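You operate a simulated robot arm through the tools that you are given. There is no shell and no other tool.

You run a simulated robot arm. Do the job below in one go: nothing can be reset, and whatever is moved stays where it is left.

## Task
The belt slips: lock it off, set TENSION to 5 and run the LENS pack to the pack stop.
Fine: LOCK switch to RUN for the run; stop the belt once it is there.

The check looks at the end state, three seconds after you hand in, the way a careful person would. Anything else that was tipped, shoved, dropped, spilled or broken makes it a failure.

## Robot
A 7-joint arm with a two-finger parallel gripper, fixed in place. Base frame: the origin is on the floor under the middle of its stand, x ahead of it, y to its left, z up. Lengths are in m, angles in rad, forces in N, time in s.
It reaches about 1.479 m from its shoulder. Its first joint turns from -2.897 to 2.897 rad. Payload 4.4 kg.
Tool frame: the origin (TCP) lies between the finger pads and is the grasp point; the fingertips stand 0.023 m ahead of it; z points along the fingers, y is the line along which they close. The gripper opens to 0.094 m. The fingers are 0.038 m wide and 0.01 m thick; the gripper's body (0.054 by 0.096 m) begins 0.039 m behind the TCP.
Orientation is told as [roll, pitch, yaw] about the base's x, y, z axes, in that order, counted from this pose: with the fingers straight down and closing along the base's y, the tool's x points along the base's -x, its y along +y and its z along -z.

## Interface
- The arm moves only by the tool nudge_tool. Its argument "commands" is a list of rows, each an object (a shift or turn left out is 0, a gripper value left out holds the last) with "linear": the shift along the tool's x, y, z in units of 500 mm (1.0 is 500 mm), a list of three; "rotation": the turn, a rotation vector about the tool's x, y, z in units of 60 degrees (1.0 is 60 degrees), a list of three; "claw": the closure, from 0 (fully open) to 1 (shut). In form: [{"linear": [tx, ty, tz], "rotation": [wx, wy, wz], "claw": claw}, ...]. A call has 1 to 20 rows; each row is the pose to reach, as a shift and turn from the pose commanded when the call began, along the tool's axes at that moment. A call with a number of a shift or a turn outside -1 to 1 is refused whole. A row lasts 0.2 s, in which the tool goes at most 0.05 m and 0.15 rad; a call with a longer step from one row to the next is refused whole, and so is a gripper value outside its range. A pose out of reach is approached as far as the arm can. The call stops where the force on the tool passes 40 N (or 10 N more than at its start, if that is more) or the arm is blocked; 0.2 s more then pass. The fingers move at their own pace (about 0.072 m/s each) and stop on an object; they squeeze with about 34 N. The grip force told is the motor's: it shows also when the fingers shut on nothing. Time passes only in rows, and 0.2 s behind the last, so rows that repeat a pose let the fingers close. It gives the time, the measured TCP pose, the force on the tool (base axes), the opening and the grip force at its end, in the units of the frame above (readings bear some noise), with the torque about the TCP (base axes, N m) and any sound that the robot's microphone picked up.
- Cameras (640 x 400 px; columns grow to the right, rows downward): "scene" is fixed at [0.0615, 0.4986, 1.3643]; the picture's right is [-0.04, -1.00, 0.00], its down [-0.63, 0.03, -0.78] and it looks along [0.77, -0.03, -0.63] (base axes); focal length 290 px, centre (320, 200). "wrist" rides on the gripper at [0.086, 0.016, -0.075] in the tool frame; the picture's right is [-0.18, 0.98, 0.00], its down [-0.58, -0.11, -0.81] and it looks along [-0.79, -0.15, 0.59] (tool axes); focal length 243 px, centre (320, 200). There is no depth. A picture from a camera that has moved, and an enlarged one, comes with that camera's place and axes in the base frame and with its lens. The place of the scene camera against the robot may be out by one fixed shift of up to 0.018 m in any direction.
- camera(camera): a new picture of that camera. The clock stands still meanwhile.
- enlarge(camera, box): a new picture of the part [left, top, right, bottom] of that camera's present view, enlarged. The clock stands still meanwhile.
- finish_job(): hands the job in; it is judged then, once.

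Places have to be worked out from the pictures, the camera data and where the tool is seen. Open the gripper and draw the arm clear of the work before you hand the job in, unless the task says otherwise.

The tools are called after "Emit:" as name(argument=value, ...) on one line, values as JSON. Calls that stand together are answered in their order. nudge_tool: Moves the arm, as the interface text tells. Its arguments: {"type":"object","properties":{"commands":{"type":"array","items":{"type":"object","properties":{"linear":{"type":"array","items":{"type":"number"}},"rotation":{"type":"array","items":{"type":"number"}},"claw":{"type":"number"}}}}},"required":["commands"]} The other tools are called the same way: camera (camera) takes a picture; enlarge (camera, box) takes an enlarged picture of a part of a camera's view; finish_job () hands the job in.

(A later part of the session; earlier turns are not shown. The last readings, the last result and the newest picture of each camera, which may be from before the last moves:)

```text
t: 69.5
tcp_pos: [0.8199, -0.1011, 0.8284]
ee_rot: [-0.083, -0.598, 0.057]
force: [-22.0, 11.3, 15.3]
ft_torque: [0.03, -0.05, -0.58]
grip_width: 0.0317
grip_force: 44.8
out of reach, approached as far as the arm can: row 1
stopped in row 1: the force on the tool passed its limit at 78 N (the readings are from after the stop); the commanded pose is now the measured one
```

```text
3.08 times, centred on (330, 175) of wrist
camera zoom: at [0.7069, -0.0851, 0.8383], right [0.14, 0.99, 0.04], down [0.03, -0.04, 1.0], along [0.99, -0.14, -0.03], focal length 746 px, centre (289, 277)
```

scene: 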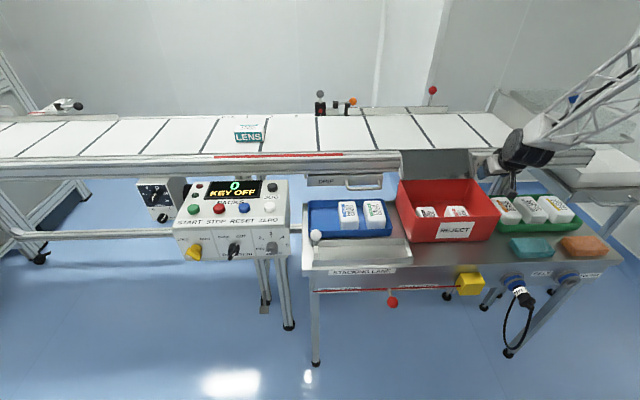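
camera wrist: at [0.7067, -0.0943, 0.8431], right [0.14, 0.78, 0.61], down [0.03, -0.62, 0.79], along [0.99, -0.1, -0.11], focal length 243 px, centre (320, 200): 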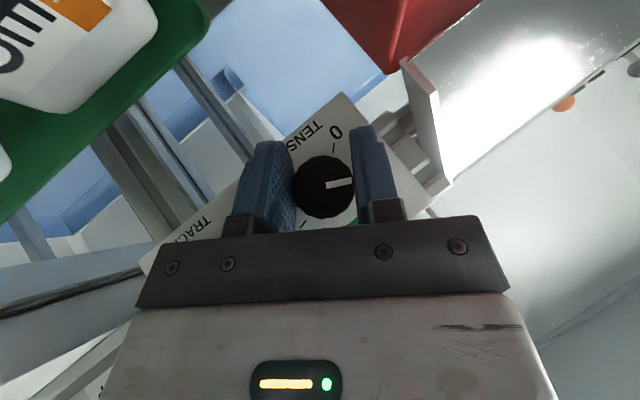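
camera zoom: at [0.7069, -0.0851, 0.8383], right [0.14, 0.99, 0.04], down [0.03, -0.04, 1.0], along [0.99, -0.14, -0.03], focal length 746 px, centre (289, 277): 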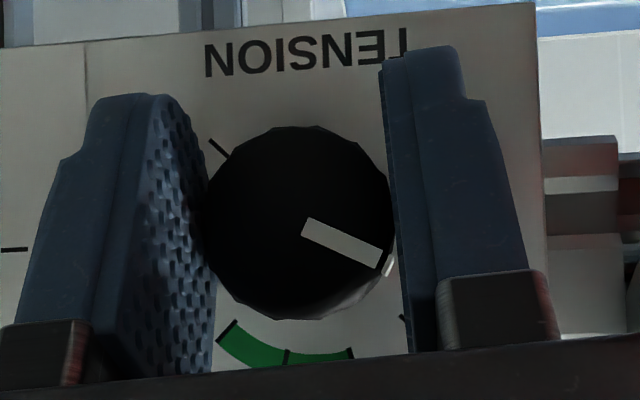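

The arm is near a joint limit here and spiked the force. I release the knob gently and back straight out along -x in small steps to recover a healthier posture.

Emit:
nudge_tool(commands=[{"claw": 0.36}, {"claw": 0.36}, {"claw": 0.36}])

Emit:
nudge_tool(commands=[{"linear": [0.0164, 0, -0.0114], "claw": 0.36}, {"linear": [0.0328, 0, -0.0228], "claw": 0.36}, {"linear": [0.0492, 0, -0.0342], "claw": 0.36}, {"linear": [0.0656, 0, -0.0456], "claw": 0.36}, {"linear": [0.082, 0, -0.057], "claw": 0.36}])

Emit:
enlarge(camera="wrist", box=[230, 110, 430, 240])

Emit:
camera(camera="scene")

```text
t: 70.3
tcp_pos: [0.8212, -0.1007, 0.8281]
ee_rot: [-0.083, -0.598, 0.057]
force: [-0.2, 0.8, 0.4]
ft_torque: [-0.01, 0.01, -0.04]
grip_width: 0.0601
grip_force: 0.1
```

```text
t: 71.5
tcp_pos: [0.77, -0.1015, 0.8291]
ee_rot: [-0.084, -0.597, 0.057]
force: [-0.1, -0.7, 0.1]
ft_torque: [0.04, -0.04, 0.01]
grip_width: 0.0603
grip_force: 0.0
```

```text
3.08 times, centred on (330, 175) of wrist
camera zoom: at [0.6571, -0.0864, 0.8385], right [0.14, 0.99, 0.04], down [0.03, -0.04, 1.0], along [0.99, -0.14, -0.03], focal length 746 px, centre (289, 277)
```

zoom: 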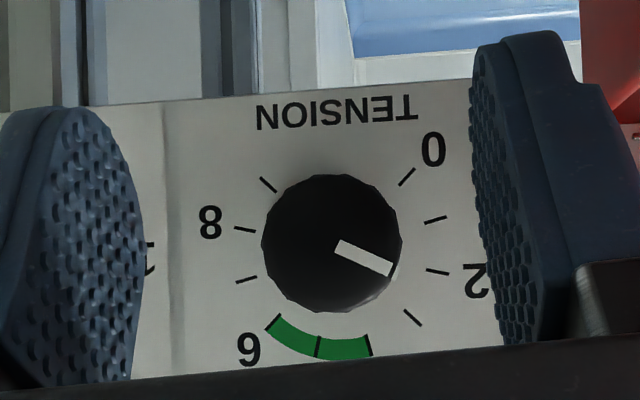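

```text
taken
```

scene: 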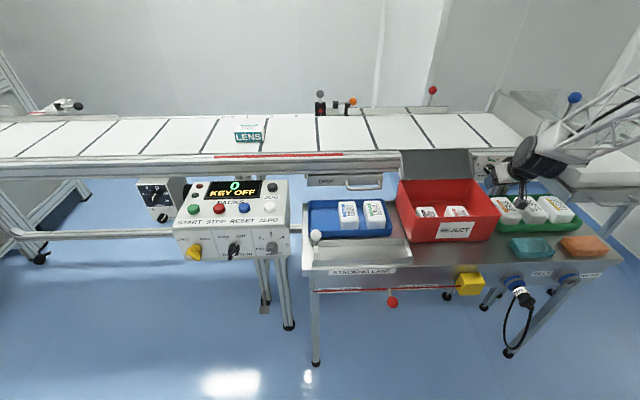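

The pointer now reads about 2.3. I reduce the tilt to ~25° with zero lean, and rehearse the swing here in free space 5 cm in front of the knob to see that the arm can do it smoothly.

Emit:
nudge_tool(commands=[{"rotation": [-0.033, 0.083, 0.023], "claw": 0.36}, {"rotation": [-0.0657, 0.1667, 0.0457], "claw": 0.36}, {"rotation": [-0.0657, 0.1667, 0.0457], "claw": 0.36}])

Emit:
camera(camera="scene")

```text
t: 72.3
tcp_pos: [0.7699, -0.1012, 0.8275]
ee_rot: [0.014, -0.424, -0.005]
force: [-0.6, -0.3, 0.7]
ft_torque: [0.0, 0.02, -0.01]
grip_width: 0.0604
grip_force: 0.0
```

```text
taken
```

scene: 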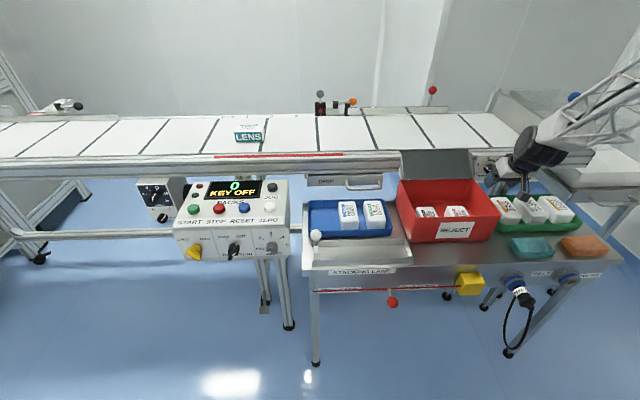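

Posture is good at 24° tilt. I rehearse the +40° swing about the x axis in free space.

Emit:
nudge_tool(commands=[{"rotation": [-0.0759, 0, 0.0343]}, {"rotation": [-0.1518, 0, 0.0687]}, {"rotation": [-0.2277, 0, 0.103]}, {"rotation": [-0.3037, 0, 0.1373]}, {"rotation": [-0.3796, 0, 0.1717]}, {"rotation": [-0.4555, 0, 0.206]}, {"rotation": [-0.5314, 0, 0.2403]}, {"rotation": [-0.6073, 0, 0.2747]}])

Emit:
camera(camera="scene")

Emit:
camera(camera="wrist")

```text
t: 74.2
tcp_pos: [0.7714, -0.1012, 0.8283]
ee_rot: [0.759, -0.317, -0.286]
force: [0.7, 0.6, -0.2]
ft_torque: [-0.01, 0.01, 0.01]
grip_width: 0.0604
grip_force: 0.0
```

```text
taken
```

scene: 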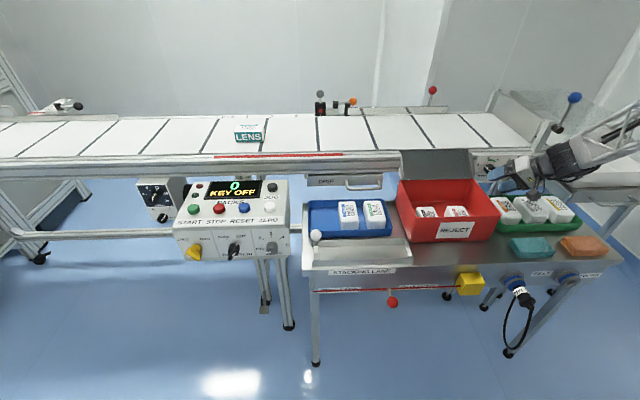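

```text
taken
camera wrist: at [0.6615, -0.1113, 0.8619], right [0.17, 0.69, 0.7], down [0.2, -0.72, 0.67], along [0.97, 0.03, -0.26], focal length 243 px, centre (320, 200)
```

wrist: 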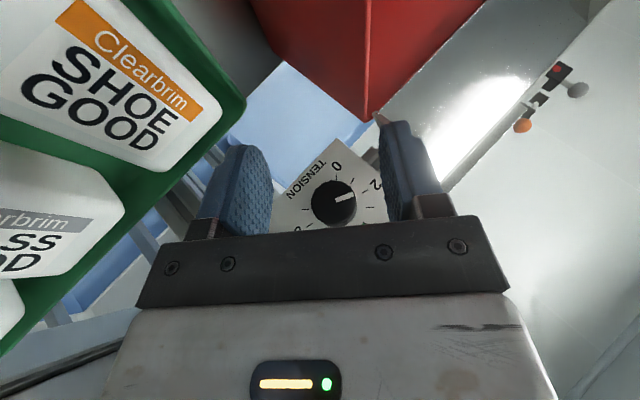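

The swing is smooth in free space. I swing back to zero lean, also slowly.

Emit:
nudge_tool(commands=[{"rotation": [0.0759, 0, -0.0343]}, {"rotation": [0.1518, 0, -0.0687]}, {"rotation": [0.2277, 0, -0.103]}, {"rotation": [0.3037, 0, -0.1373]}, {"rotation": [0.3796, 0, -0.1717]}, {"rotation": [0.4555, 0, -0.206]}, {"rotation": [0.5314, 0, -0.2403]}, {"rotation": [0.6073, 0, -0.2747]}])

Emit:
enlarge(camera="wrist", box=[230, 110, 430, 240])

```text
t: 76.0
tcp_pos: [0.7708, -0.1004, 0.827]
ee_rot: [0.014, -0.425, -0.002]
force: [-0.2, -0.1, -0.3]
ft_torque: [-0.01, 0.0, 0.01]
grip_width: 0.0603
grip_force: 0.0
```

```text
3.08 times, centred on (330, 175) of wrist
camera zoom: at [0.6616, -0.0857, 0.8586], right [0.17, 0.98, 0.09], down [0.2, -0.12, 0.97], along [0.97, -0.14, -0.21], focal length 746 px, centre (289, 277)
```

zoom: 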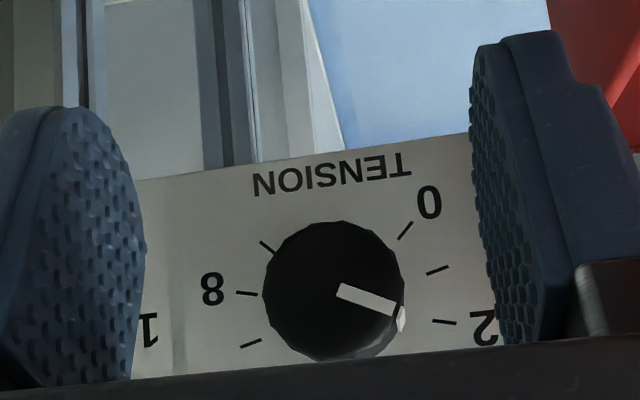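

Smooth. Now I approach the knob again to TCP (0.822, -0.1003, 0.8285) with the 24° tilt.

Emit:
nudge_tool(commands=[{"linear": [-0.0236, 0, 0.0098], "claw": 0.36}, {"linear": [-0.0473, 0, 0.0197], "claw": 0.36}, {"linear": [-0.071, 0, 0.0295], "claw": 0.36}, {"linear": [-0.0946, 0.0002, 0.0394], "claw": 0.36}, {"linear": [-0.0946, 0.0002, 0.0394], "claw": 0.36}])

Emit:
nudge_tool(commands=[{"claw": 1}, {"claw": 1}, {"claw": 1}])

Emit:
enlarge(camera="wrist", box=[230, 110, 430, 240])

```text
t: 77.2
tcp_pos: [0.8223, -0.1003, 0.829]
ee_rot: [0.016, -0.426, -0.006]
force: [-0.2, -0.4, -0.4]
ft_torque: [0.0, 0.01, 0.03]
grip_width: 0.0604
grip_force: 0.0
```

```text
t: 78.0
tcp_pos: [0.8214, -0.101, 0.8306]
ee_rot: [0.017, -0.427, -0.006]
force: [2.9, 2.9, -1.2]
ft_torque: [0.03, 0.32, -0.48]
grip_width: 0.0318
grip_force: 44.6
```

```text
3.08 times, centred on (330, 175) of wrist
camera zoom: at [0.7128, -0.0855, 0.8615], right [0.17, 0.98, 0.09], down [0.2, -0.12, 0.97], along [0.97, -0.14, -0.21], focal length 746 px, centre (289, 277)
```

zoom: 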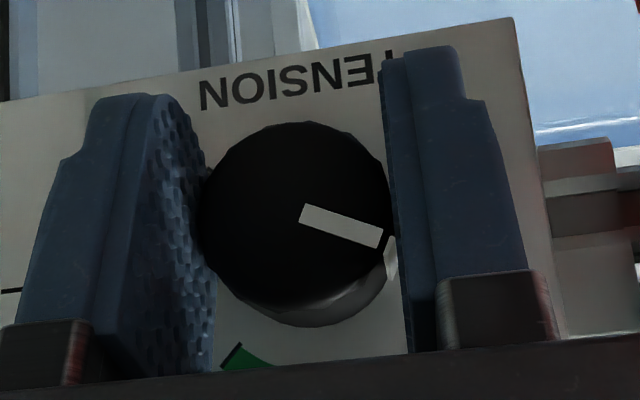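

Centred this time (side force ~3 N). I make the stroke of about 42° clockwise in 3.5° steps.

Emit:
nudge_tool(commands=[{"rotation": [-0.0531, 0, 0.024], "claw": 1}, {"rotation": [-0.1063, 0, 0.0481], "claw": 1}, {"rotation": [-0.1594, 0, 0.0721], "claw": 1}, {"rotation": [-0.2126, 0, 0.0961], "claw": 1}, {"rotation": [-0.2657, 0, 0.1202], "claw": 1}, {"rotation": [-0.3189, 0, 0.1442], "claw": 1}, {"rotation": [-0.372, 0, 0.1682], "claw": 1}, {"rotation": [-0.4251, 0, 0.1923], "claw": 1}, {"rotation": [-0.4783, 0, 0.2163], "claw": 1}, {"rotation": [-0.5314, 0, 0.2403], "claw": 1}, {"rotation": [-0.5846, 0, 0.2644], "claw": 1}, {"rotation": [-0.6377, 0, 0.2884], "claw": 1}])

Emit:
enlarge(camera="wrist", box=[230, 110, 430, 240])

```text
t: 80.7
tcp_pos: [0.8208, -0.1021, 0.8288]
ee_rot: [0.793, -0.305, -0.298]
force: [9.5, -1.8, -4.9]
ft_torque: [0.01, 0.2, -0.05]
grip_width: 0.0318
grip_force: 44.6
stopped in row 12: the force on the tool passed its limit at 41 N (the readings are from after the stop); the commanded pose is now the measured one
```

```text
3.08 times, centred on (330, 175) of wrist
camera zoom: at [0.7126, -0.1129, 0.8624], right [0.17, 0.67, 0.72], down [0.2, -0.74, 0.64], along [0.97, 0.04, -0.26], focal length 746 px, centre (289, 277)
```

zoom: 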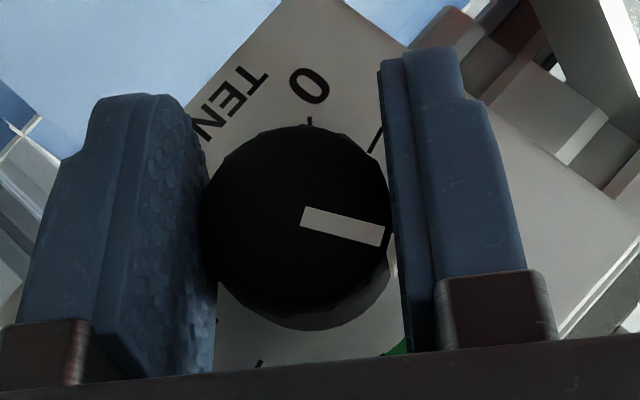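

About 40° turned. I release, back off 5 cm along -x, swing back to zero lean, and read the dial.

Emit:
nudge_tool(commands=[{"claw": 0.36}, {"claw": 0.36}, {"linear": [0.0228, 0, -0.0103], "claw": 0.36}, {"linear": [0.0455, 0, -0.0206], "claw": 0.36}, {"linear": [0.0683, 0, -0.0309], "claw": 0.36}, {"linear": [0.0911, 0, -0.0412], "claw": 0.36}])

Emit:
nudge_tool(commands=[{"rotation": [0.0759, 0, -0.0343]}, {"rotation": [0.1518, 0, -0.0687]}, {"rotation": [0.2277, 0, -0.103]}, {"rotation": [0.3037, 0, -0.1373]}, {"rotation": [0.3796, 0, -0.1717]}, {"rotation": [0.4555, 0, -0.206]}, {"rotation": [0.5314, 0, -0.2403]}, {"rotation": [0.6073, 0, -0.2747]}, {"rotation": [0.6377, 0, -0.2884]}])

Emit:
enlarge(camera="wrist", box=[230, 110, 430, 240])

Emit:
camera(camera="scene")

```text
t: 82.1
tcp_pos: [0.7708, -0.101, 0.8309]
ee_rot: [0.792, -0.307, -0.297]
force: [0.3, -1.1, -0.2]
ft_torque: [-0.02, 0.01, -0.02]
grip_width: 0.0603
grip_force: 0.0
```

```text
t: 84.1
tcp_pos: [0.7698, -0.1022, 0.8295]
ee_rot: [0.013, -0.426, -0.006]
force: [-0.4, -0.7, 0.7]
ft_torque: [0.01, 0.01, 0.02]
grip_width: 0.0601
grip_force: 0.1
```

```text
3.08 times, centred on (330, 175) of wrist
camera zoom: at [0.6613, -0.0876, 0.8603], right [0.17, 0.98, 0.09], down [0.2, -0.12, 0.97], along [0.97, -0.14, -0.21], focal length 746 px, centre (289, 277)
```

zoom: 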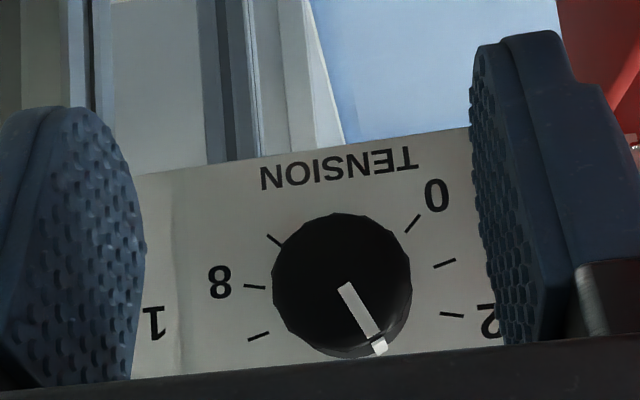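

```text
taken
```

scene: 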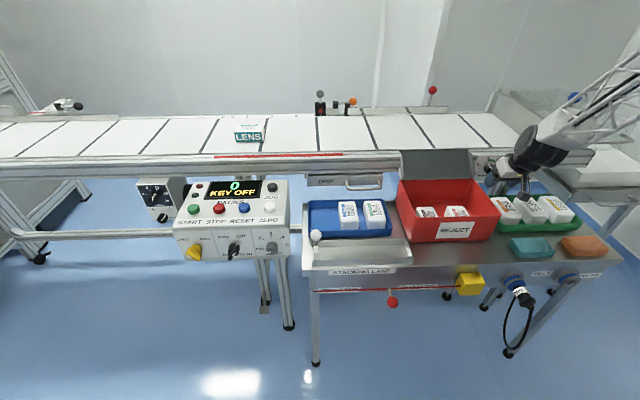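

The pointer now reads ≈3.75, so about 38° remain. I approach again, slightly lower (z≈0.828), and grip.

Emit:
nudge_tool(commands=[{"linear": [-0.0235, 0.0034, 0.0115], "claw": 0.36}, {"linear": [-0.047, 0.0034, 0.0229], "claw": 0.36}, {"linear": [-0.0704, 0.0034, 0.0344], "claw": 0.36}, {"linear": [-0.0939, 0.0034, 0.0458], "claw": 0.36}, {"linear": [-0.0939, 0.0034, 0.0458], "claw": 0.36}])

Emit:
nudge_tool(commands=[{"claw": 1}, {"claw": 1}, {"claw": 1}])

Emit:
enlarge(camera="wrist", box=[230, 110, 430, 240])

```text
t: 85.3
tcp_pos: [0.8235, -0.0994, 0.8283]
ee_rot: [0.016, -0.425, -0.004]
force: [-0.1, 0.8, 1.0]
ft_torque: [-0.01, -0.02, 0.02]
grip_width: 0.0602
grip_force: 0.1
```

```text
t: 86.1
tcp_pos: [0.8236, -0.0996, 0.8285]
ee_rot: [0.016, -0.426, -0.005]
force: [4.3, 10.9, -1.1]
ft_torque: [0.06, 0.12, -0.11]
grip_width: 0.0318
grip_force: 45.0
```

```text
3.08 times, centred on (330, 175) of wrist
camera zoom: at [0.7144, -0.0853, 0.8592], right [0.17, 0.98, 0.09], down [0.2, -0.12, 0.97], along [0.97, -0.14, -0.21], focal length 746 px, centre (289, 277)
```

zoom: 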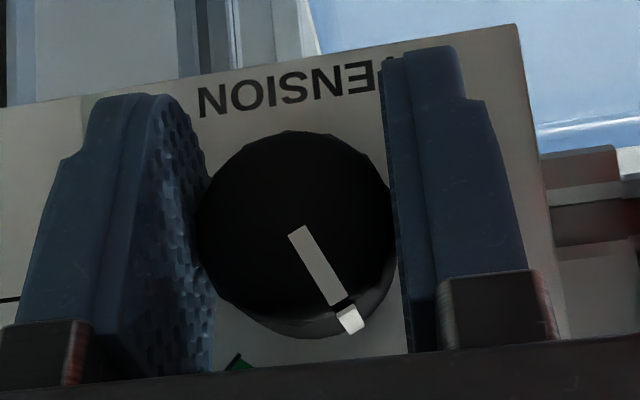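

Good grip. I relieve 0.7 mm and make the third stroke of 38°.

Emit:
nudge_tool(commands=[{"linear": [0, 0.0014, 0], "claw": 1}, {"linear": [0, 0.0014, 0], "rotation": [-0.0525, 0, 0.0237], "claw": 1}, {"linear": [0, 0.0014, 0], "rotation": [-0.1049, 0, 0.0474], "claw": 1}, {"linear": [0, 0.0014, 0], "rotation": [-0.1574, 0, 0.0712], "claw": 1}, {"linear": [0, 0.0014, 0], "rotation": [-0.2098, 0, 0.0949], "claw": 1}, {"linear": [0, 0.0014, 0], "rotation": [-0.2623, 0, 0.1186], "claw": 1}, {"linear": [0, 0.0014, 0], "rotation": [-0.3147, 0, 0.1423], "claw": 1}, {"linear": [0, 0.0014, 0], "rotation": [-0.3672, 0, 0.166], "claw": 1}, {"linear": [0, 0.0014, 0], "rotation": [-0.4196, 0, 0.1898], "claw": 1}, {"linear": [0, 0.0014, 0], "rotation": [-0.4721, 0, 0.2135], "claw": 1}, {"linear": [0, 0.0014, 0], "rotation": [-0.5245, 0, 0.2372], "claw": 1}, {"linear": [0, 0.0014, 0], "rotation": [-0.577, 0, 0.261], "claw": 1}])

Emit:
enlarge(camera="wrist", box=[230, 110, 430, 240])

```text
t: 88.7
tcp_pos: [0.8239, -0.0989, 0.8258]
ee_rot: [0.719, -0.327, -0.276]
force: [13.4, -8.0, -8.5]
ft_torque: [-0.02, -0.15, 0.28]
grip_width: 0.0311
grip_force: 45.0
stopped in row 12: the force on the tool passed its limit at 46 N (the readings are from after the stop); the commanded pose is now the measured one
```

```text
3.08 times, centred on (330, 175) of wrist
camera zoom: at [0.7147, -0.1074, 0.8601], right [0.17, 0.72, 0.67], down [0.2, -0.69, 0.69], along [0.97, 0.02, -0.26], focal length 746 px, centre (289, 277)
```

zoom: 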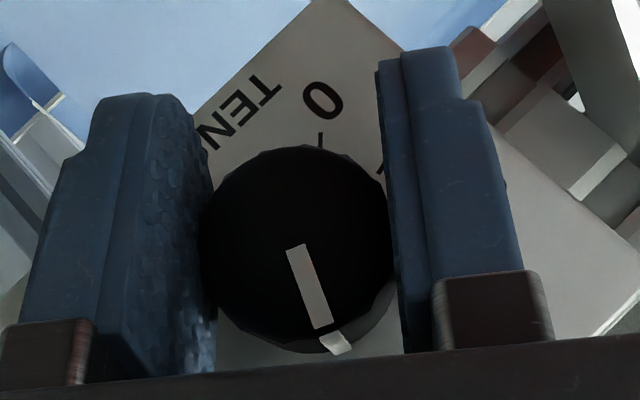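

Stroke done. I release, back off, swing upright and read the dial again.

Emit:
nudge_tool(commands=[{"claw": 0.36}, {"claw": 0.36}, {"linear": [0.0228, 0, -0.0103], "claw": 0.36}, {"linear": [0.0455, 0, -0.0206], "claw": 0.36}, {"linear": [0.0683, 0, -0.0309], "claw": 0.36}, {"linear": [0.0911, 0, -0.0412], "claw": 0.36}])

Emit:
nudge_tool(commands=[{"rotation": [0.0759, 0, -0.0343]}, {"rotation": [0.1518, 0, -0.0687]}, {"rotation": [0.2277, 0, -0.103]}, {"rotation": [0.3037, 0, -0.1373]}, {"rotation": [0.3796, 0, -0.1717]}, {"rotation": [0.4555, 0, -0.206]}, {"rotation": [0.5314, 0, -0.2403]}, {"rotation": [0.577, 0, -0.261]}])

Emit:
enlarge(camera="wrist", box=[230, 110, 430, 240])

```text
t: 90.1
tcp_pos: [0.7727, -0.0981, 0.8257]
ee_rot: [0.717, -0.327, -0.276]
force: [-0.8, 1.0, 0.1]
ft_torque: [0.01, 0.01, 0.0]
grip_width: 0.0601
grip_force: 0.1
```

```text
t: 91.9
tcp_pos: [0.7733, -0.0993, 0.8261]
ee_rot: [0.01, -0.423, -0.004]
force: [0.8, -0.3, -0.3]
ft_torque: [0.01, 0.0, 0.0]
grip_width: 0.0603
grip_force: 0.1
```

```text
3.08 times, centred on (330, 175) of wrist
camera zoom: at [0.6644, -0.0834, 0.8574], right [0.17, 0.98, 0.08], down [0.2, -0.12, 0.97], along [0.97, -0.15, -0.22], focal length 746 px, centre (289, 277)
```

zoom: 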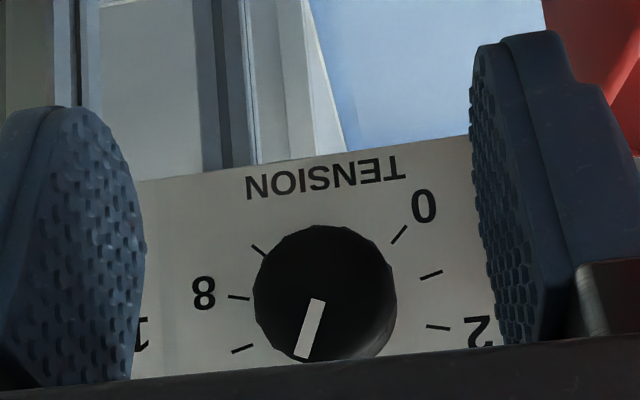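

The pointer now looks a bit past 5 (≈5.2). I enlarge more to measure it precisely.

Emit:
enlarge(camera="wrist", box=[295, 170, 375, 225])

Emit:
enlarge(camera="scene", box=[465, 155, 535, 185])

```text
7.27 times, centred on (335, 198) of wrist
camera zoom: at [0.6644, -0.0834, 0.8574], right [0.17, 0.98, 0.08], down [0.2, -0.12, 0.97], along [0.97, -0.15, -0.22], focal length 1764 px, centre (211, 218)
```

zoom: 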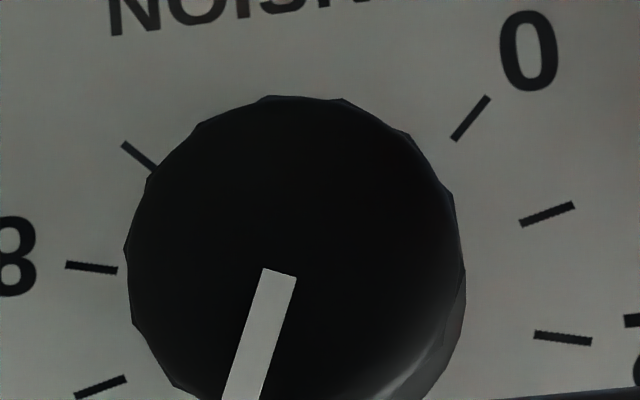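

```text
9.14 times, centred on (500, 170) of scene
camera zoom: at [0.0615, 0.4986, 1.3643], right [-0.04, -1.0, 0.0], down [-0.63, 0.03, -0.78], along [0.77, -0.03, -0.63], focal length 2648 px, centre (-1326, 474)
```

zoom: 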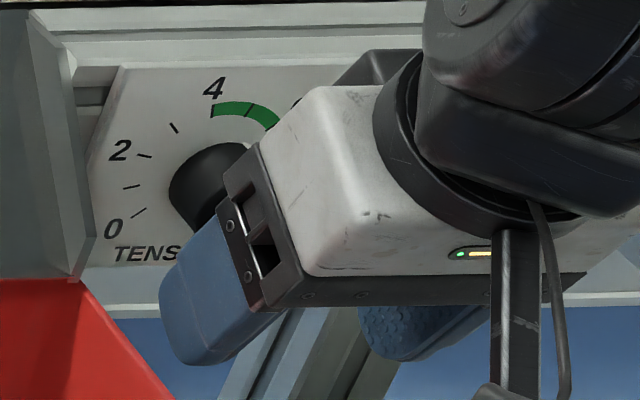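

Measured more finely the pointer is at +22.5°, i.e. ≈5.25, so it needs about 7.5° back. I approach and grip again, checking that gripping itself doesn't turn the knob.

Emit:
nudge_tool(commands=[{"linear": [-0.0229, 0, 0.0096], "claw": 0.36}, {"linear": [-0.0459, 0, 0.0192], "claw": 0.36}, {"linear": [-0.0688, 0, 0.0288], "claw": 0.36}, {"linear": [-0.0917, -0.0004, 0.0384], "claw": 0.36}, {"linear": [-0.0917, -0.0004, 0.0384], "claw": 0.36}])

Emit:
enlarge(camera="wrist", box=[280, 120, 400, 230])

Emit:
nudge_tool(commands=[{"claw": 1}, {"claw": 1}, {"claw": 1}])

Emit:
enlarge(camera="wrist", box=[280, 120, 400, 230])

```text
t: 93.1
tcp_pos: [0.8244, -0.0997, 0.8272]
ee_rot: [0.011, -0.423, -0.006]
force: [-0.1, 0.7, 0.1]
ft_torque: [0.0, 0.01, 0.0]
grip_width: 0.0603
grip_force: 0.0
```

```text
3.64 times, centred on (340, 175) of wrist
camera zoom: at [0.7152, -0.0847, 0.8585], right [0.17, 0.98, 0.09], down [0.2, -0.12, 0.97], along [0.97, -0.15, -0.22], focal length 882 px, centre (247, 291)
```

zoom: 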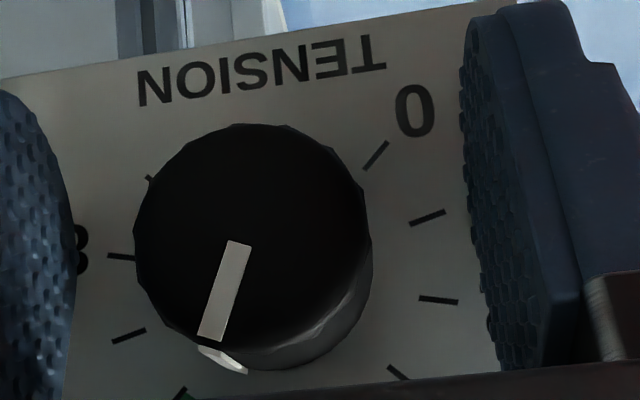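

```text
t: 93.9
tcp_pos: [0.8235, -0.1002, 0.8276]
ee_rot: [0.01, -0.422, -0.006]
force: [2.4, -12.5, -2.5]
ft_torque: [0.01, 0.28, -0.13]
grip_width: 0.0312
grip_force: 44.7
```

```text
3.64 times, centred on (340, 175) of wrist
camera zoom: at [0.7151, -0.085, 0.8585], right [0.17, 0.98, 0.09], down [0.2, -0.12, 0.97], along [0.97, -0.15, -0.22], focal length 882 px, centre (247, 291)
```

zoom: 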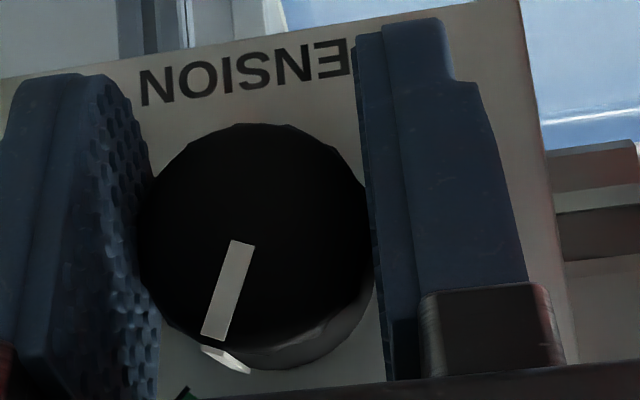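

Reading before and after gripping is the same (+22.5° → 5.25). I relieve the side force and turn back 7.5°.

Emit:
nudge_tool(commands=[{"linear": [0, -0.0016, 0], "claw": 1}, {"linear": [0, -0.0016, 0], "rotation": [0.038, 0, -0.0172], "claw": 1}, {"linear": [0, -0.0016, 0], "rotation": [0.0759, 0, -0.0343], "claw": 1}, {"linear": [0, -0.0016, 0], "rotation": [0.1139, 0, -0.0515], "claw": 1}, {"linear": [0, -0.0016, 0], "rotation": [0.1139, 0, -0.0515], "claw": 1}])

Emit:
nudge_tool(commands=[{"claw": 0.36}, {"claw": 0.36}, {"linear": [0.0228, 0, -0.0103], "claw": 0.36}, {"linear": [0.0455, 0, -0.0206], "claw": 0.36}, {"linear": [0.0683, 0, -0.0309], "claw": 0.36}, {"linear": [0.0911, 0, -0.0412], "claw": 0.36}])

Emit:
enlarge(camera="wrist", box=[280, 140, 390, 230])

```text
t: 95.1
tcp_pos: [0.8239, -0.1002, 0.8283]
ee_rot: [-0.132, -0.421, 0.053]
force: [22.1, -12.8, -2.2]
ft_torque: [-0.01, 0.25, -0.28]
grip_width: 0.0313
grip_force: 45.0
```

```text
t: 96.5
tcp_pos: [0.7731, -0.1008, 0.828]
ee_rot: [-0.132, -0.421, 0.054]
force: [-0.3, 1.2, -0.8]
ft_torque: [-0.03, 0.01, 0.0]
grip_width: 0.0602
grip_force: 0.0
```

```text
4.44 times, centred on (335, 185) of wrist
camera zoom: at [0.664, -0.0816, 0.8562], right [0.17, 0.98, -0.04], down [0.2, 0.01, 0.98], along [0.97, -0.17, -0.2], focal length 1078 px, centre (253, 267)
```

zoom: 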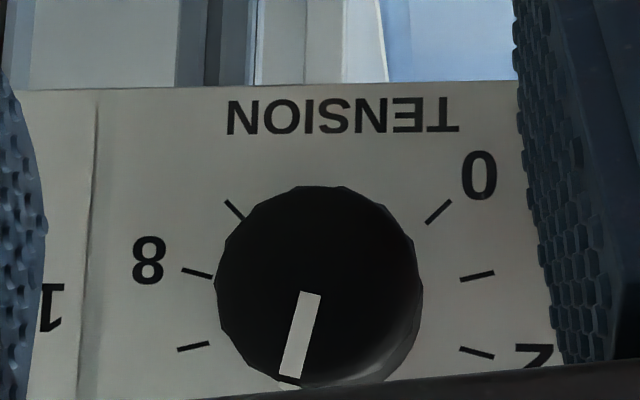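

The pointer is now at ≈13°, i.e. about 4.93. I back off and up for a better frontal view to confirm against the 5 tick.

Emit:
nudge_tool(commands=[{"linear": [0.0144, -0.006, -0.0565], "rotation": [-0.0285, -0.0625, 0.0129]}, {"linear": [0.0288, -0.012, -0.113], "rotation": [-0.057, -0.125, 0.0258]}, {"linear": [0.0432, -0.018, -0.17], "rotation": [-0.0854, -0.1875, 0.0386]}, {"linear": [0.0576, -0.024, -0.226], "rotation": [-0.1139, -0.25, 0.0515]}])

Emit:
camera(camera="wrist")

Emit:
enlarge(camera="wrist", box=[270, 40, 370, 120])

```text
t: 97.7
tcp_pos: [0.6974, -0.1002, 0.8476]
ee_rot: [0.035, -0.585, -0.004]
force: [0.0, -0.5, 0.7]
ft_torque: [0.02, 0.06, 0.03]
grip_width: 0.0604
grip_force: 0.1
stopped in row 4: the arm was blocked; the commanded pose is now the measured one
```

```text
taken
camera wrist: at [0.584, -0.088, 0.8621], right [0.14, 0.98, 0.13], down [0.04, -0.14, 0.99], along [0.99, -0.13, -0.06], focal length 243 px, centre (320, 200)
```

wrist: 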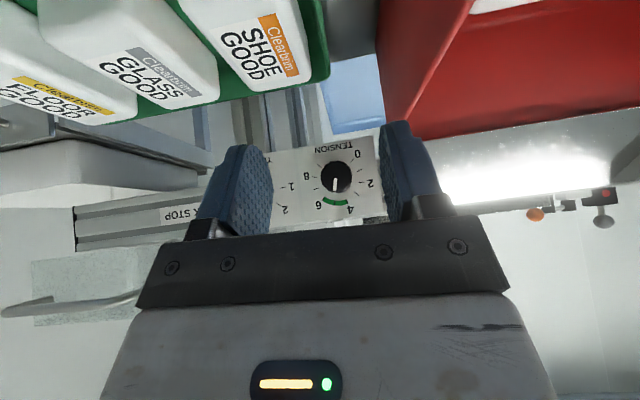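

```text
5.00 times, centred on (320, 80) of wrist
camera zoom: at [0.584, -0.088, 0.8621], right [0.14, 0.98, 0.13], down [0.04, -0.14, 0.99], along [0.99, -0.13, -0.06], focal length 1213 px, centre (320, 800)
```

zoom: 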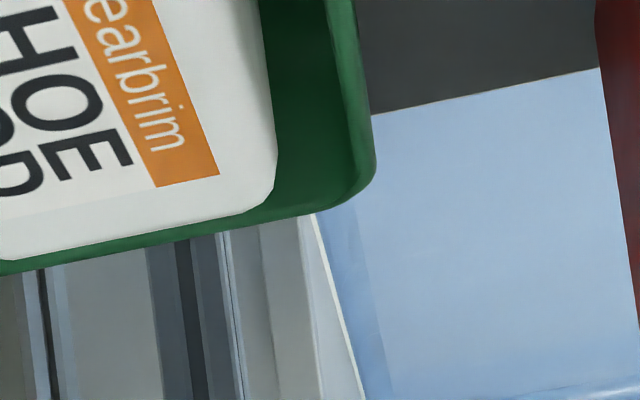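

The arm stopped early (joint limit, no contact), but the whole dial is visible between the fingers. I enlarge it.

Emit:
enlarge(camera="wrist", box=[290, 142, 386, 214])

```text
5.56 times, centred on (338, 178) of wrist
camera zoom: at [0.584, -0.088, 0.8621], right [0.14, 0.98, 0.13], down [0.04, -0.14, 0.99], along [0.99, -0.13, -0.06], focal length 1348 px, centre (220, 322)
```

zoom: 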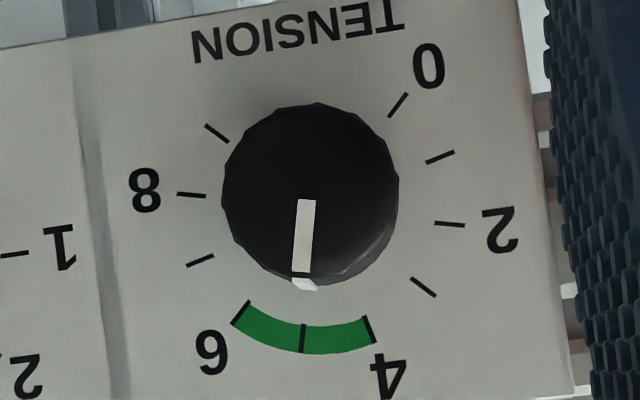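

The pointer sits on the 5 mark (≈4.95). TENSION is set. I now rise back to the fingers-down travel posture.

Emit:
nudge_tool(commands=[{"linear": [-0.0143, 0, -0.0805], "rotation": [0, 0.07, 0]}, {"linear": [-0.0286, 0, -0.161], "rotation": [0, 0.14, 0]}, {"linear": [-0.0429, 0, -0.2415], "rotation": [0, 0.21, 0]}, {"linear": [-0.0572, 0, -0.322], "rotation": [0, 0.28, 0]}, {"linear": [-0.0715, 0, -0.4025], "rotation": [0, 0.35, 0]}, {"linear": [-0.0858, 0, -0.483], "rotation": [0, 0.42, 0]}, {"linear": [-0.1, 0, -0.5635], "rotation": [0, 0.49, 0]}, {"linear": [-0.1144, 0, -0.644], "rotation": [0, 0.56, 0]}])

Emit:
camera(camera="scene")

```text
t: 99.5
tcp_pos: [0.5653, -0.1115, 1.1497]
ee_rot: [0.028, 0.004, 0.016]
force: [-0.4, 0.2, -0.9]
ft_torque: [0.02, -0.02, 0.03]
grip_width: 0.0602
grip_force: 0.1
```

```text
taken
```

scene: 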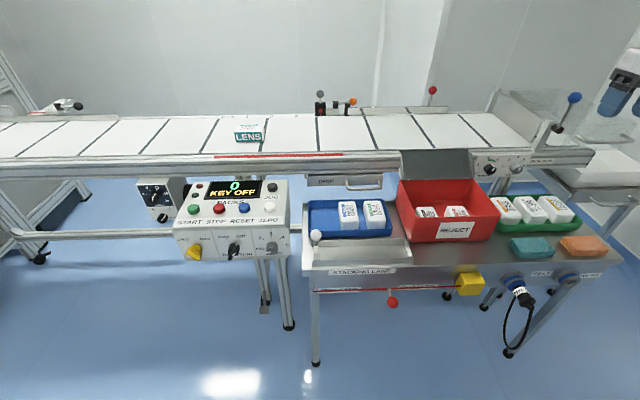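

Emit:
enlarge(camera="scene", box=[465, 155, 535, 185])

Emit:
enlarge(camera="scene", box=[380, 80, 600, 260])

```text
9.14 times, centred on (500, 170) of scene
camera zoom: at [0.0615, 0.4986, 1.3643], right [-0.04, -1.0, 0.0], down [-0.63, 0.03, -0.78], along [0.77, -0.03, -0.63], focal length 2648 px, centre (-1326, 474)
```

zoom: 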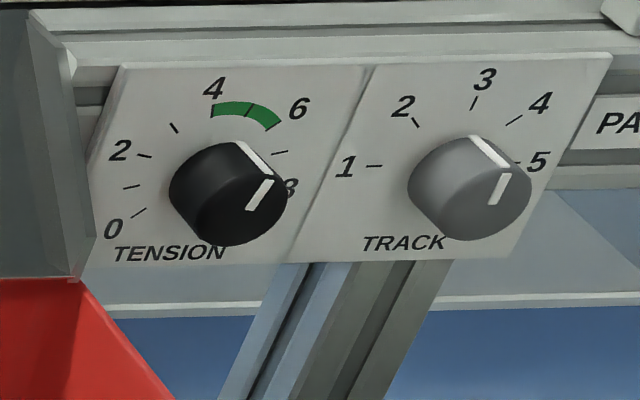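

```text
2.22 times, centred on (490, 170) of scene
camera zoom: at [0.0615, 0.4986, 1.3643], right [-0.04, -1.0, 0.0], down [-0.63, 0.03, -0.78], along [0.77, -0.03, -0.63], focal length 644 px, centre (-58, 267)
```

zoom: 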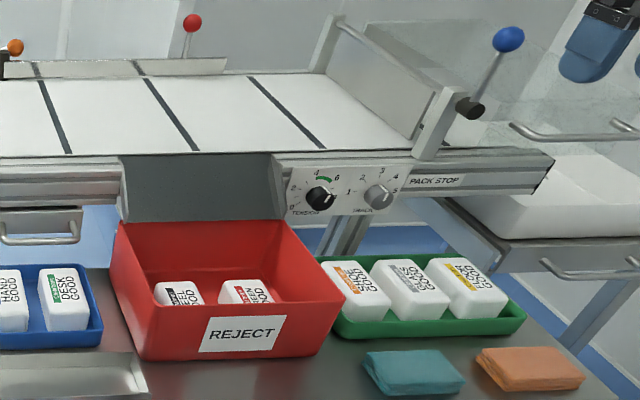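

From the scene view the pointer looks slightly past 5; I zoom tighter to measure it independently.

Emit:
enlarge(camera="scene", box=[474, 160, 506, 180])

Emit:
enlarge(camera="wrist", box=[280, 130, 400, 240])

```text
16.00 times, centred on (490, 170) of scene
camera zoom: at [0.0615, 0.4986, 1.3643], right [-0.04, -1.0, 0.0], down [-0.63, 0.03, -0.78], along [0.77, -0.03, -0.63], focal length 4634 px, centre (-2400, 680)
```

zoom: 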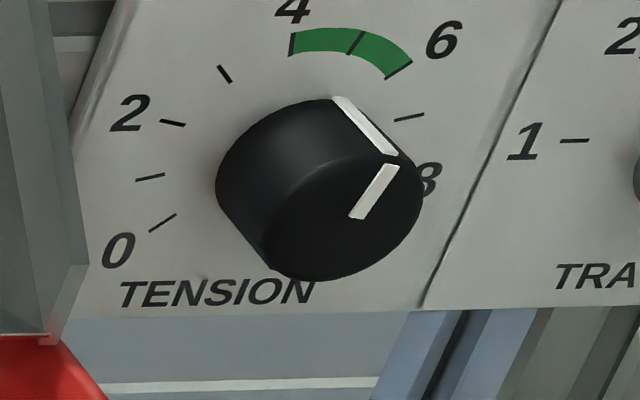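

```text
3.64 times, centred on (340, 185) of wrist
camera zoom: at [0.4794, -0.0986, 1.2239], right [0.17, 0.99, 0.03], down [0.59, -0.12, 0.8], along [0.79, -0.12, -0.6], focal length 882 px, centre (247, 254)
```

zoom: 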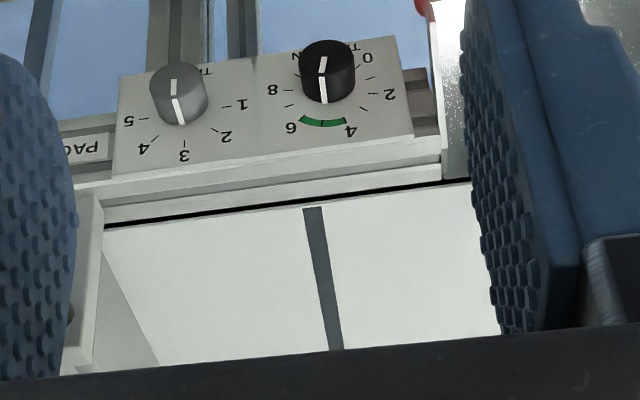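

The independent reading gives ≈4.9, so TENSION is on the 5 mark in the green band. I now travel left back to the control box with the fingers down.

Emit:
nudge_tool(commands=[{"linear": [0.01, 0.09, 0], "rotation": [0.027, 0, 0.015], "claw": 0.45}, {"linear": [0.02, 0.18, 0], "rotation": [0.027, 0, 0.015]}, {"linear": [0.03, 0.27, 0], "rotation": [0.027, 0, 0.015]}, {"linear": [0.04, 0.36, 0], "rotation": [0.027, 0, 0.015]}, {"linear": [0.05, 0.45, 0], "rotation": [0.027, 0, 0.015]}, {"linear": [0.06, 0.54, 0], "rotation": [0.027, 0, 0.015]}, {"linear": [0.07, 0.63, 0], "rotation": [0.027, 0, 0.015]}, {"linear": [0.08, 0.72, 0], "rotation": [0.027, 0, 0.015]}, {"linear": [0.09, 0.81, 0], "rotation": [0.027, 0, 0.015]}, {"linear": [0.1, 0.9, 0], "rotation": [0.027, 0, 0.015]}])

Emit:
nudge_tool(commands=[{"linear": [0.01, 0.09, 0]}, {"linear": [0.02, 0.18, 0]}, {"linear": [0.03, 0.27, 0]}, {"linear": [0.04, 0.36, 0]}, {"linear": [0.05, 0.45, 0]}, {"linear": [0.06, 0.54, 0]}, {"linear": [0.07, 0.63, 0]}, {"linear": [0.08, 0.72, 0]}])

Emit:
camera(camera="scene")

```text
t: 101.7
tcp_pos: [0.5105, 0.3376, 1.1646]
ee_rot: [0.0, 0.001, 0.0]
force: [0.4, 0.0, 0.8]
ft_torque: [0.01, 0.04, -0.01]
grip_width: 0.0519
grip_force: 0.2
```

```text
t: 103.5
tcp_pos: [0.4704, 0.696, 1.1621]
ee_rot: [0.001, 0.002, -0.002]
force: [0.5, 0.9, -0.7]
ft_torque: [-0.03, -0.03, 0.02]
grip_width: 0.052
grip_force: 0.2
```

```text
taken
```

scene: 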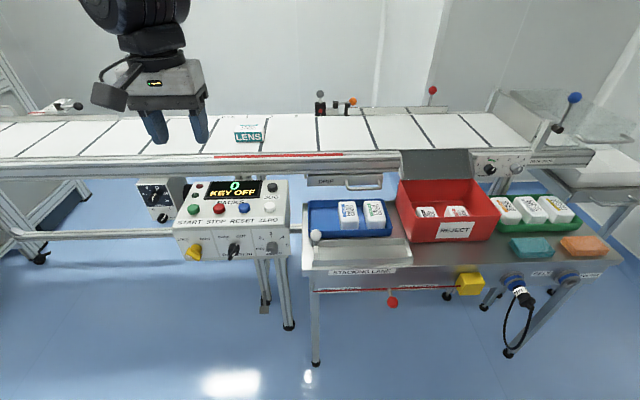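

Posture good. I tilt 30° and descend toward the switch panel as before.

Emit:
nudge_tool(commands=[{"linear": [0, 0.04, 0.05], "rotation": [0, -0.085, 0]}, {"linear": [0, 0.08, 0.1], "rotation": [0, -0.17, 0]}, {"linear": [0, 0.12, 0.16], "rotation": [0, -0.25, 0]}, {"linear": [0, 0.16, 0.22], "rotation": [0, -0.335, 0]}, {"linear": [0, 0.2, 0.29], "rotation": [0, -0.42, 0]}, {"linear": [0, 0.24, 0.36], "rotation": [0, -0.5, 0]}])

Emit:
nudge_tool(commands=[{"linear": [0.026, 0, 0.045], "rotation": [0, -0.125, 0]}, {"linear": [0.052, 0, 0.09], "rotation": [0, -0.25, 0]}, {"linear": [0.079, 0, 0.135], "rotation": [0, -0.375, 0]}, {"linear": [0.105, 0, 0.18], "rotation": [0, -0.5, 0]}, {"linear": [0.131, 0, 0.225], "rotation": [0, -0.625, 0]}, {"linear": [0.157, 0, 0.27], "rotation": [0, -0.75, 0]}, {"linear": [0.183, 0, 0.315], "rotation": [0, -0.875, 0]}, {"linear": [0.21, 0, 0.36], "rotation": [0, -1.0, 0]}])

Emit:
camera(camera="scene")

Emit:
camera(camera="wrist")

```text
t: 104.9
tcp_pos: [0.4709, 0.816, 0.9819]
ee_rot: [0.004, -0.525, -0.003]
force: [0.5, -0.1, 1.8]
ft_torque: [-0.01, 0.01, 0.0]
grip_width: 0.0515
grip_force: 0.0
```

```text
t: 106.7
tcp_pos: [0.4698, 0.8205, 0.7752]
ee_rot: [2.0, -1.567, -2.0]
force: [-0.6, 0.8, -0.7]
ft_torque: [0.01, 0.08, -0.02]
grip_width: 0.0518
grip_force: 0.1
```

```text
taken
```

scene: 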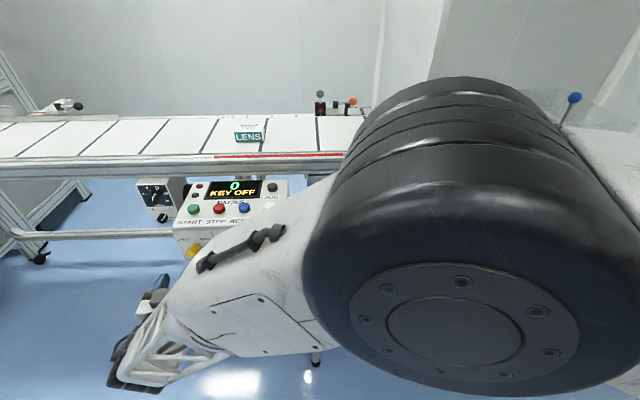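

```text
taken
camera wrist: at [0.3961, 0.8353, 0.6874], right [0.0, 0.98, 0.19], down [-0.81, -0.11, 0.58], along [0.59, -0.15, 0.79], focal length 243 px, centre (320, 200)
```

wrist: 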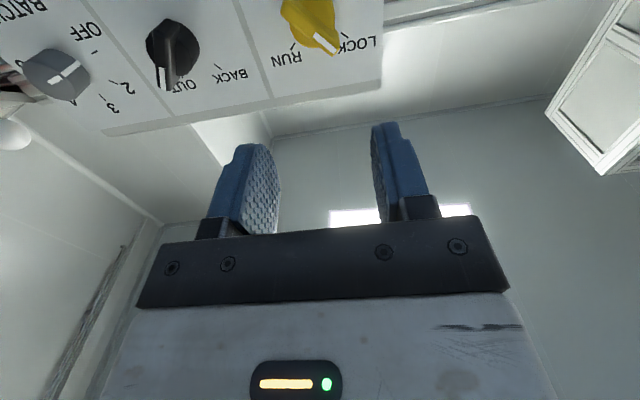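

Level in front of the switch, pointer at LOCK. I roll to -42° and centre on the switch axis (y 0.8195, z 0.7455).

Emit:
nudge_tool(commands=[{"linear": [0.01, 0, 0.01], "rotation": [0, 0, -0.117]}, {"linear": [0.02, 0, 0.02], "rotation": [0, 0, -0.233]}, {"linear": [0.03, 0, 0.03], "rotation": [0, 0, -0.35]}, {"linear": [0.04, 0, 0.04], "rotation": [0, 0, -0.467]}, {"linear": [0.05, -0.001, 0.05], "rotation": [0, 0, -0.583]}, {"linear": [0.0594, -0.002, 0.06], "rotation": [0, 0, -0.7]}])

Emit:
camera(camera="wrist")

```text
t: 108.1
tcp_pos: [0.4985, 0.816, 0.7432]
ee_rot: [-1.569, -0.836, 1.569]
force: [0.0, 0.0, 0.4]
ft_torque: [0.01, -0.01, -0.02]
grip_width: 0.0518
grip_force: 0.0
```

```text
taken
camera wrist: at [0.4242, 0.7695, 0.6672], right [0.0, 0.85, -0.52], down [-0.81, 0.31, 0.51], along [0.59, 0.42, 0.69], focal length 243 px, centre (320, 200)
```

wrist: 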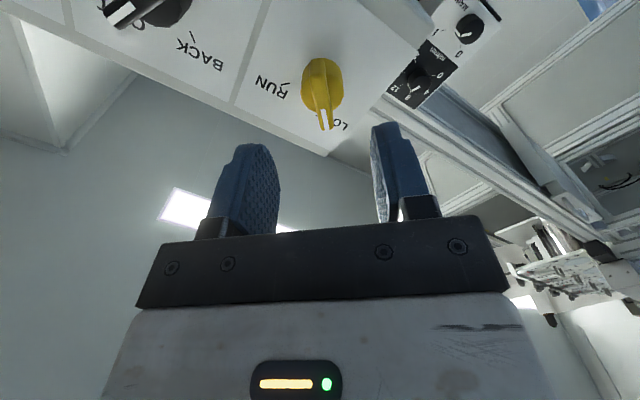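

I advance to the grip depth (x≈0.553) centred on (0.819, 0.747) and close on the blade.

Emit:
nudge_tool(commands=[{"linear": [-0.0097, -0.0006, 0.03], "claw": 0.45}, {"linear": [-0.0097, -0.0006, 0.06], "claw": 0.45}, {"linear": [-0.0097, -0.0006, 0.085], "claw": 0.45}, {"linear": [-0.0097, -0.0006, 0.109], "claw": 0.45}, {"linear": [-0.0097, -0.0006, 0.109], "claw": 0.45}])

Emit:
nudge_tool(commands=[{"claw": 1}, {"claw": 1}, {"claw": 1}])

Emit:
enlarge(camera="wrist", box=[230, 80, 420, 240])

```text
t: 109.3
tcp_pos: [0.553, 0.8192, 0.7482]
ee_rot: [-1.57, -0.838, 1.569]
force: [-1.2, -0.5, 1.0]
ft_torque: [0.02, 0.01, 0.02]
grip_width: 0.0518
grip_force: 0.0
```

```text
t: 110.2
tcp_pos: [0.5537, 0.8202, 0.7469]
ee_rot: [-1.569, -0.837, 1.571]
force: [5.5, 14.2, -8.0]
ft_torque: [0.02, 0.66, -0.32]
grip_width: 0.0099
grip_force: 45.2
stopped in row 3: the force on the tool passed its limit at 42 N (the readings are from after the stop); the commanded pose is now the measured one
```

```text
2.50 times, centred on (325, 160) of wrist
camera zoom: at [0.4793, 0.7732, 0.6704], right [0.0, 0.85, -0.52], down [-0.81, 0.31, 0.51], along [0.59, 0.42, 0.69], focal length 606 px, centre (308, 300)
```

zoom: 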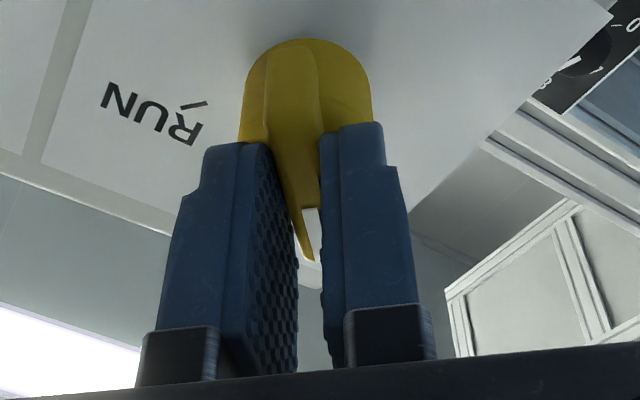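

Blade gripped (9.9 mm). I relieve the side force and turn clockwise toward RUN.

Emit:
nudge_tool(commands=[{"linear": [0, 0.002, 0], "claw": 1}, {"linear": [0, 0.002, 0], "rotation": [0, 0, 0.12], "claw": 1}, {"linear": [0, 0.002, 0], "rotation": [0, 0, 0.24], "claw": 1}, {"linear": [0, 0.002, 0], "rotation": [0, 0, 0.36], "claw": 1}, {"linear": [0, 0.002, 0], "rotation": [0, 0, 0.48], "claw": 1}, {"linear": [0, 0.002, 0], "rotation": [0, 0, 0.6], "claw": 1}, {"linear": [0, 0.002, 0], "rotation": [0, 0, 0.72], "claw": 1}, {"linear": [0, 0.002, 0], "rotation": [0, 0, 0.84], "claw": 1}, {"linear": [0, 0.002, 0], "rotation": [0, 0, 0.96], "claw": 1}])

Emit:
enlarge(camera="wrist", box=[230, 80, 420, 240])

Emit:
camera(camera="scene")

```text
t: 111.9
tcp_pos: [0.5534, 0.82, 0.747]
ee_rot: [1.548, -1.505, -1.547]
force: [-9.2, -13.1, 9.1]
ft_torque: [-0.02, 0.16, -0.22]
grip_width: 0.01
grip_force: 44.9
stopped in row 8: the force on the tool passed its limit at 45 N (the readings are from after the stop); the commanded pose is now the measured one
```

```text
2.50 times, centred on (325, 160) of wrist
camera zoom: at [0.4793, 0.8411, 0.6603], right [0.0, 0.97, 0.25], down [-0.81, -0.15, 0.57], along [0.59, -0.2, 0.78], focal length 606 px, centre (308, 300)
```

zoom: 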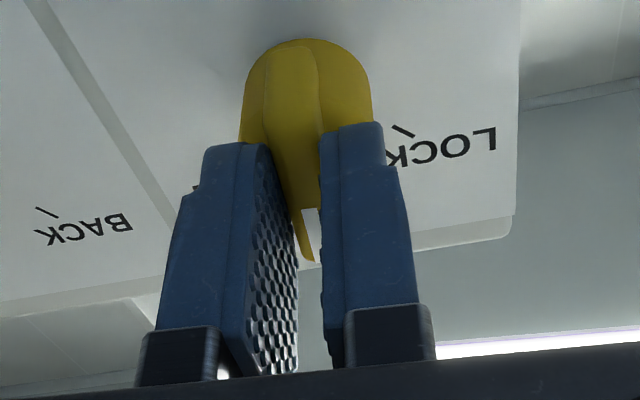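

```text
taken
```

scene: 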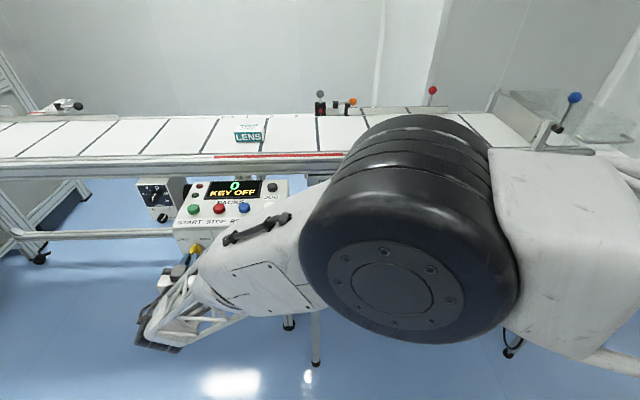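

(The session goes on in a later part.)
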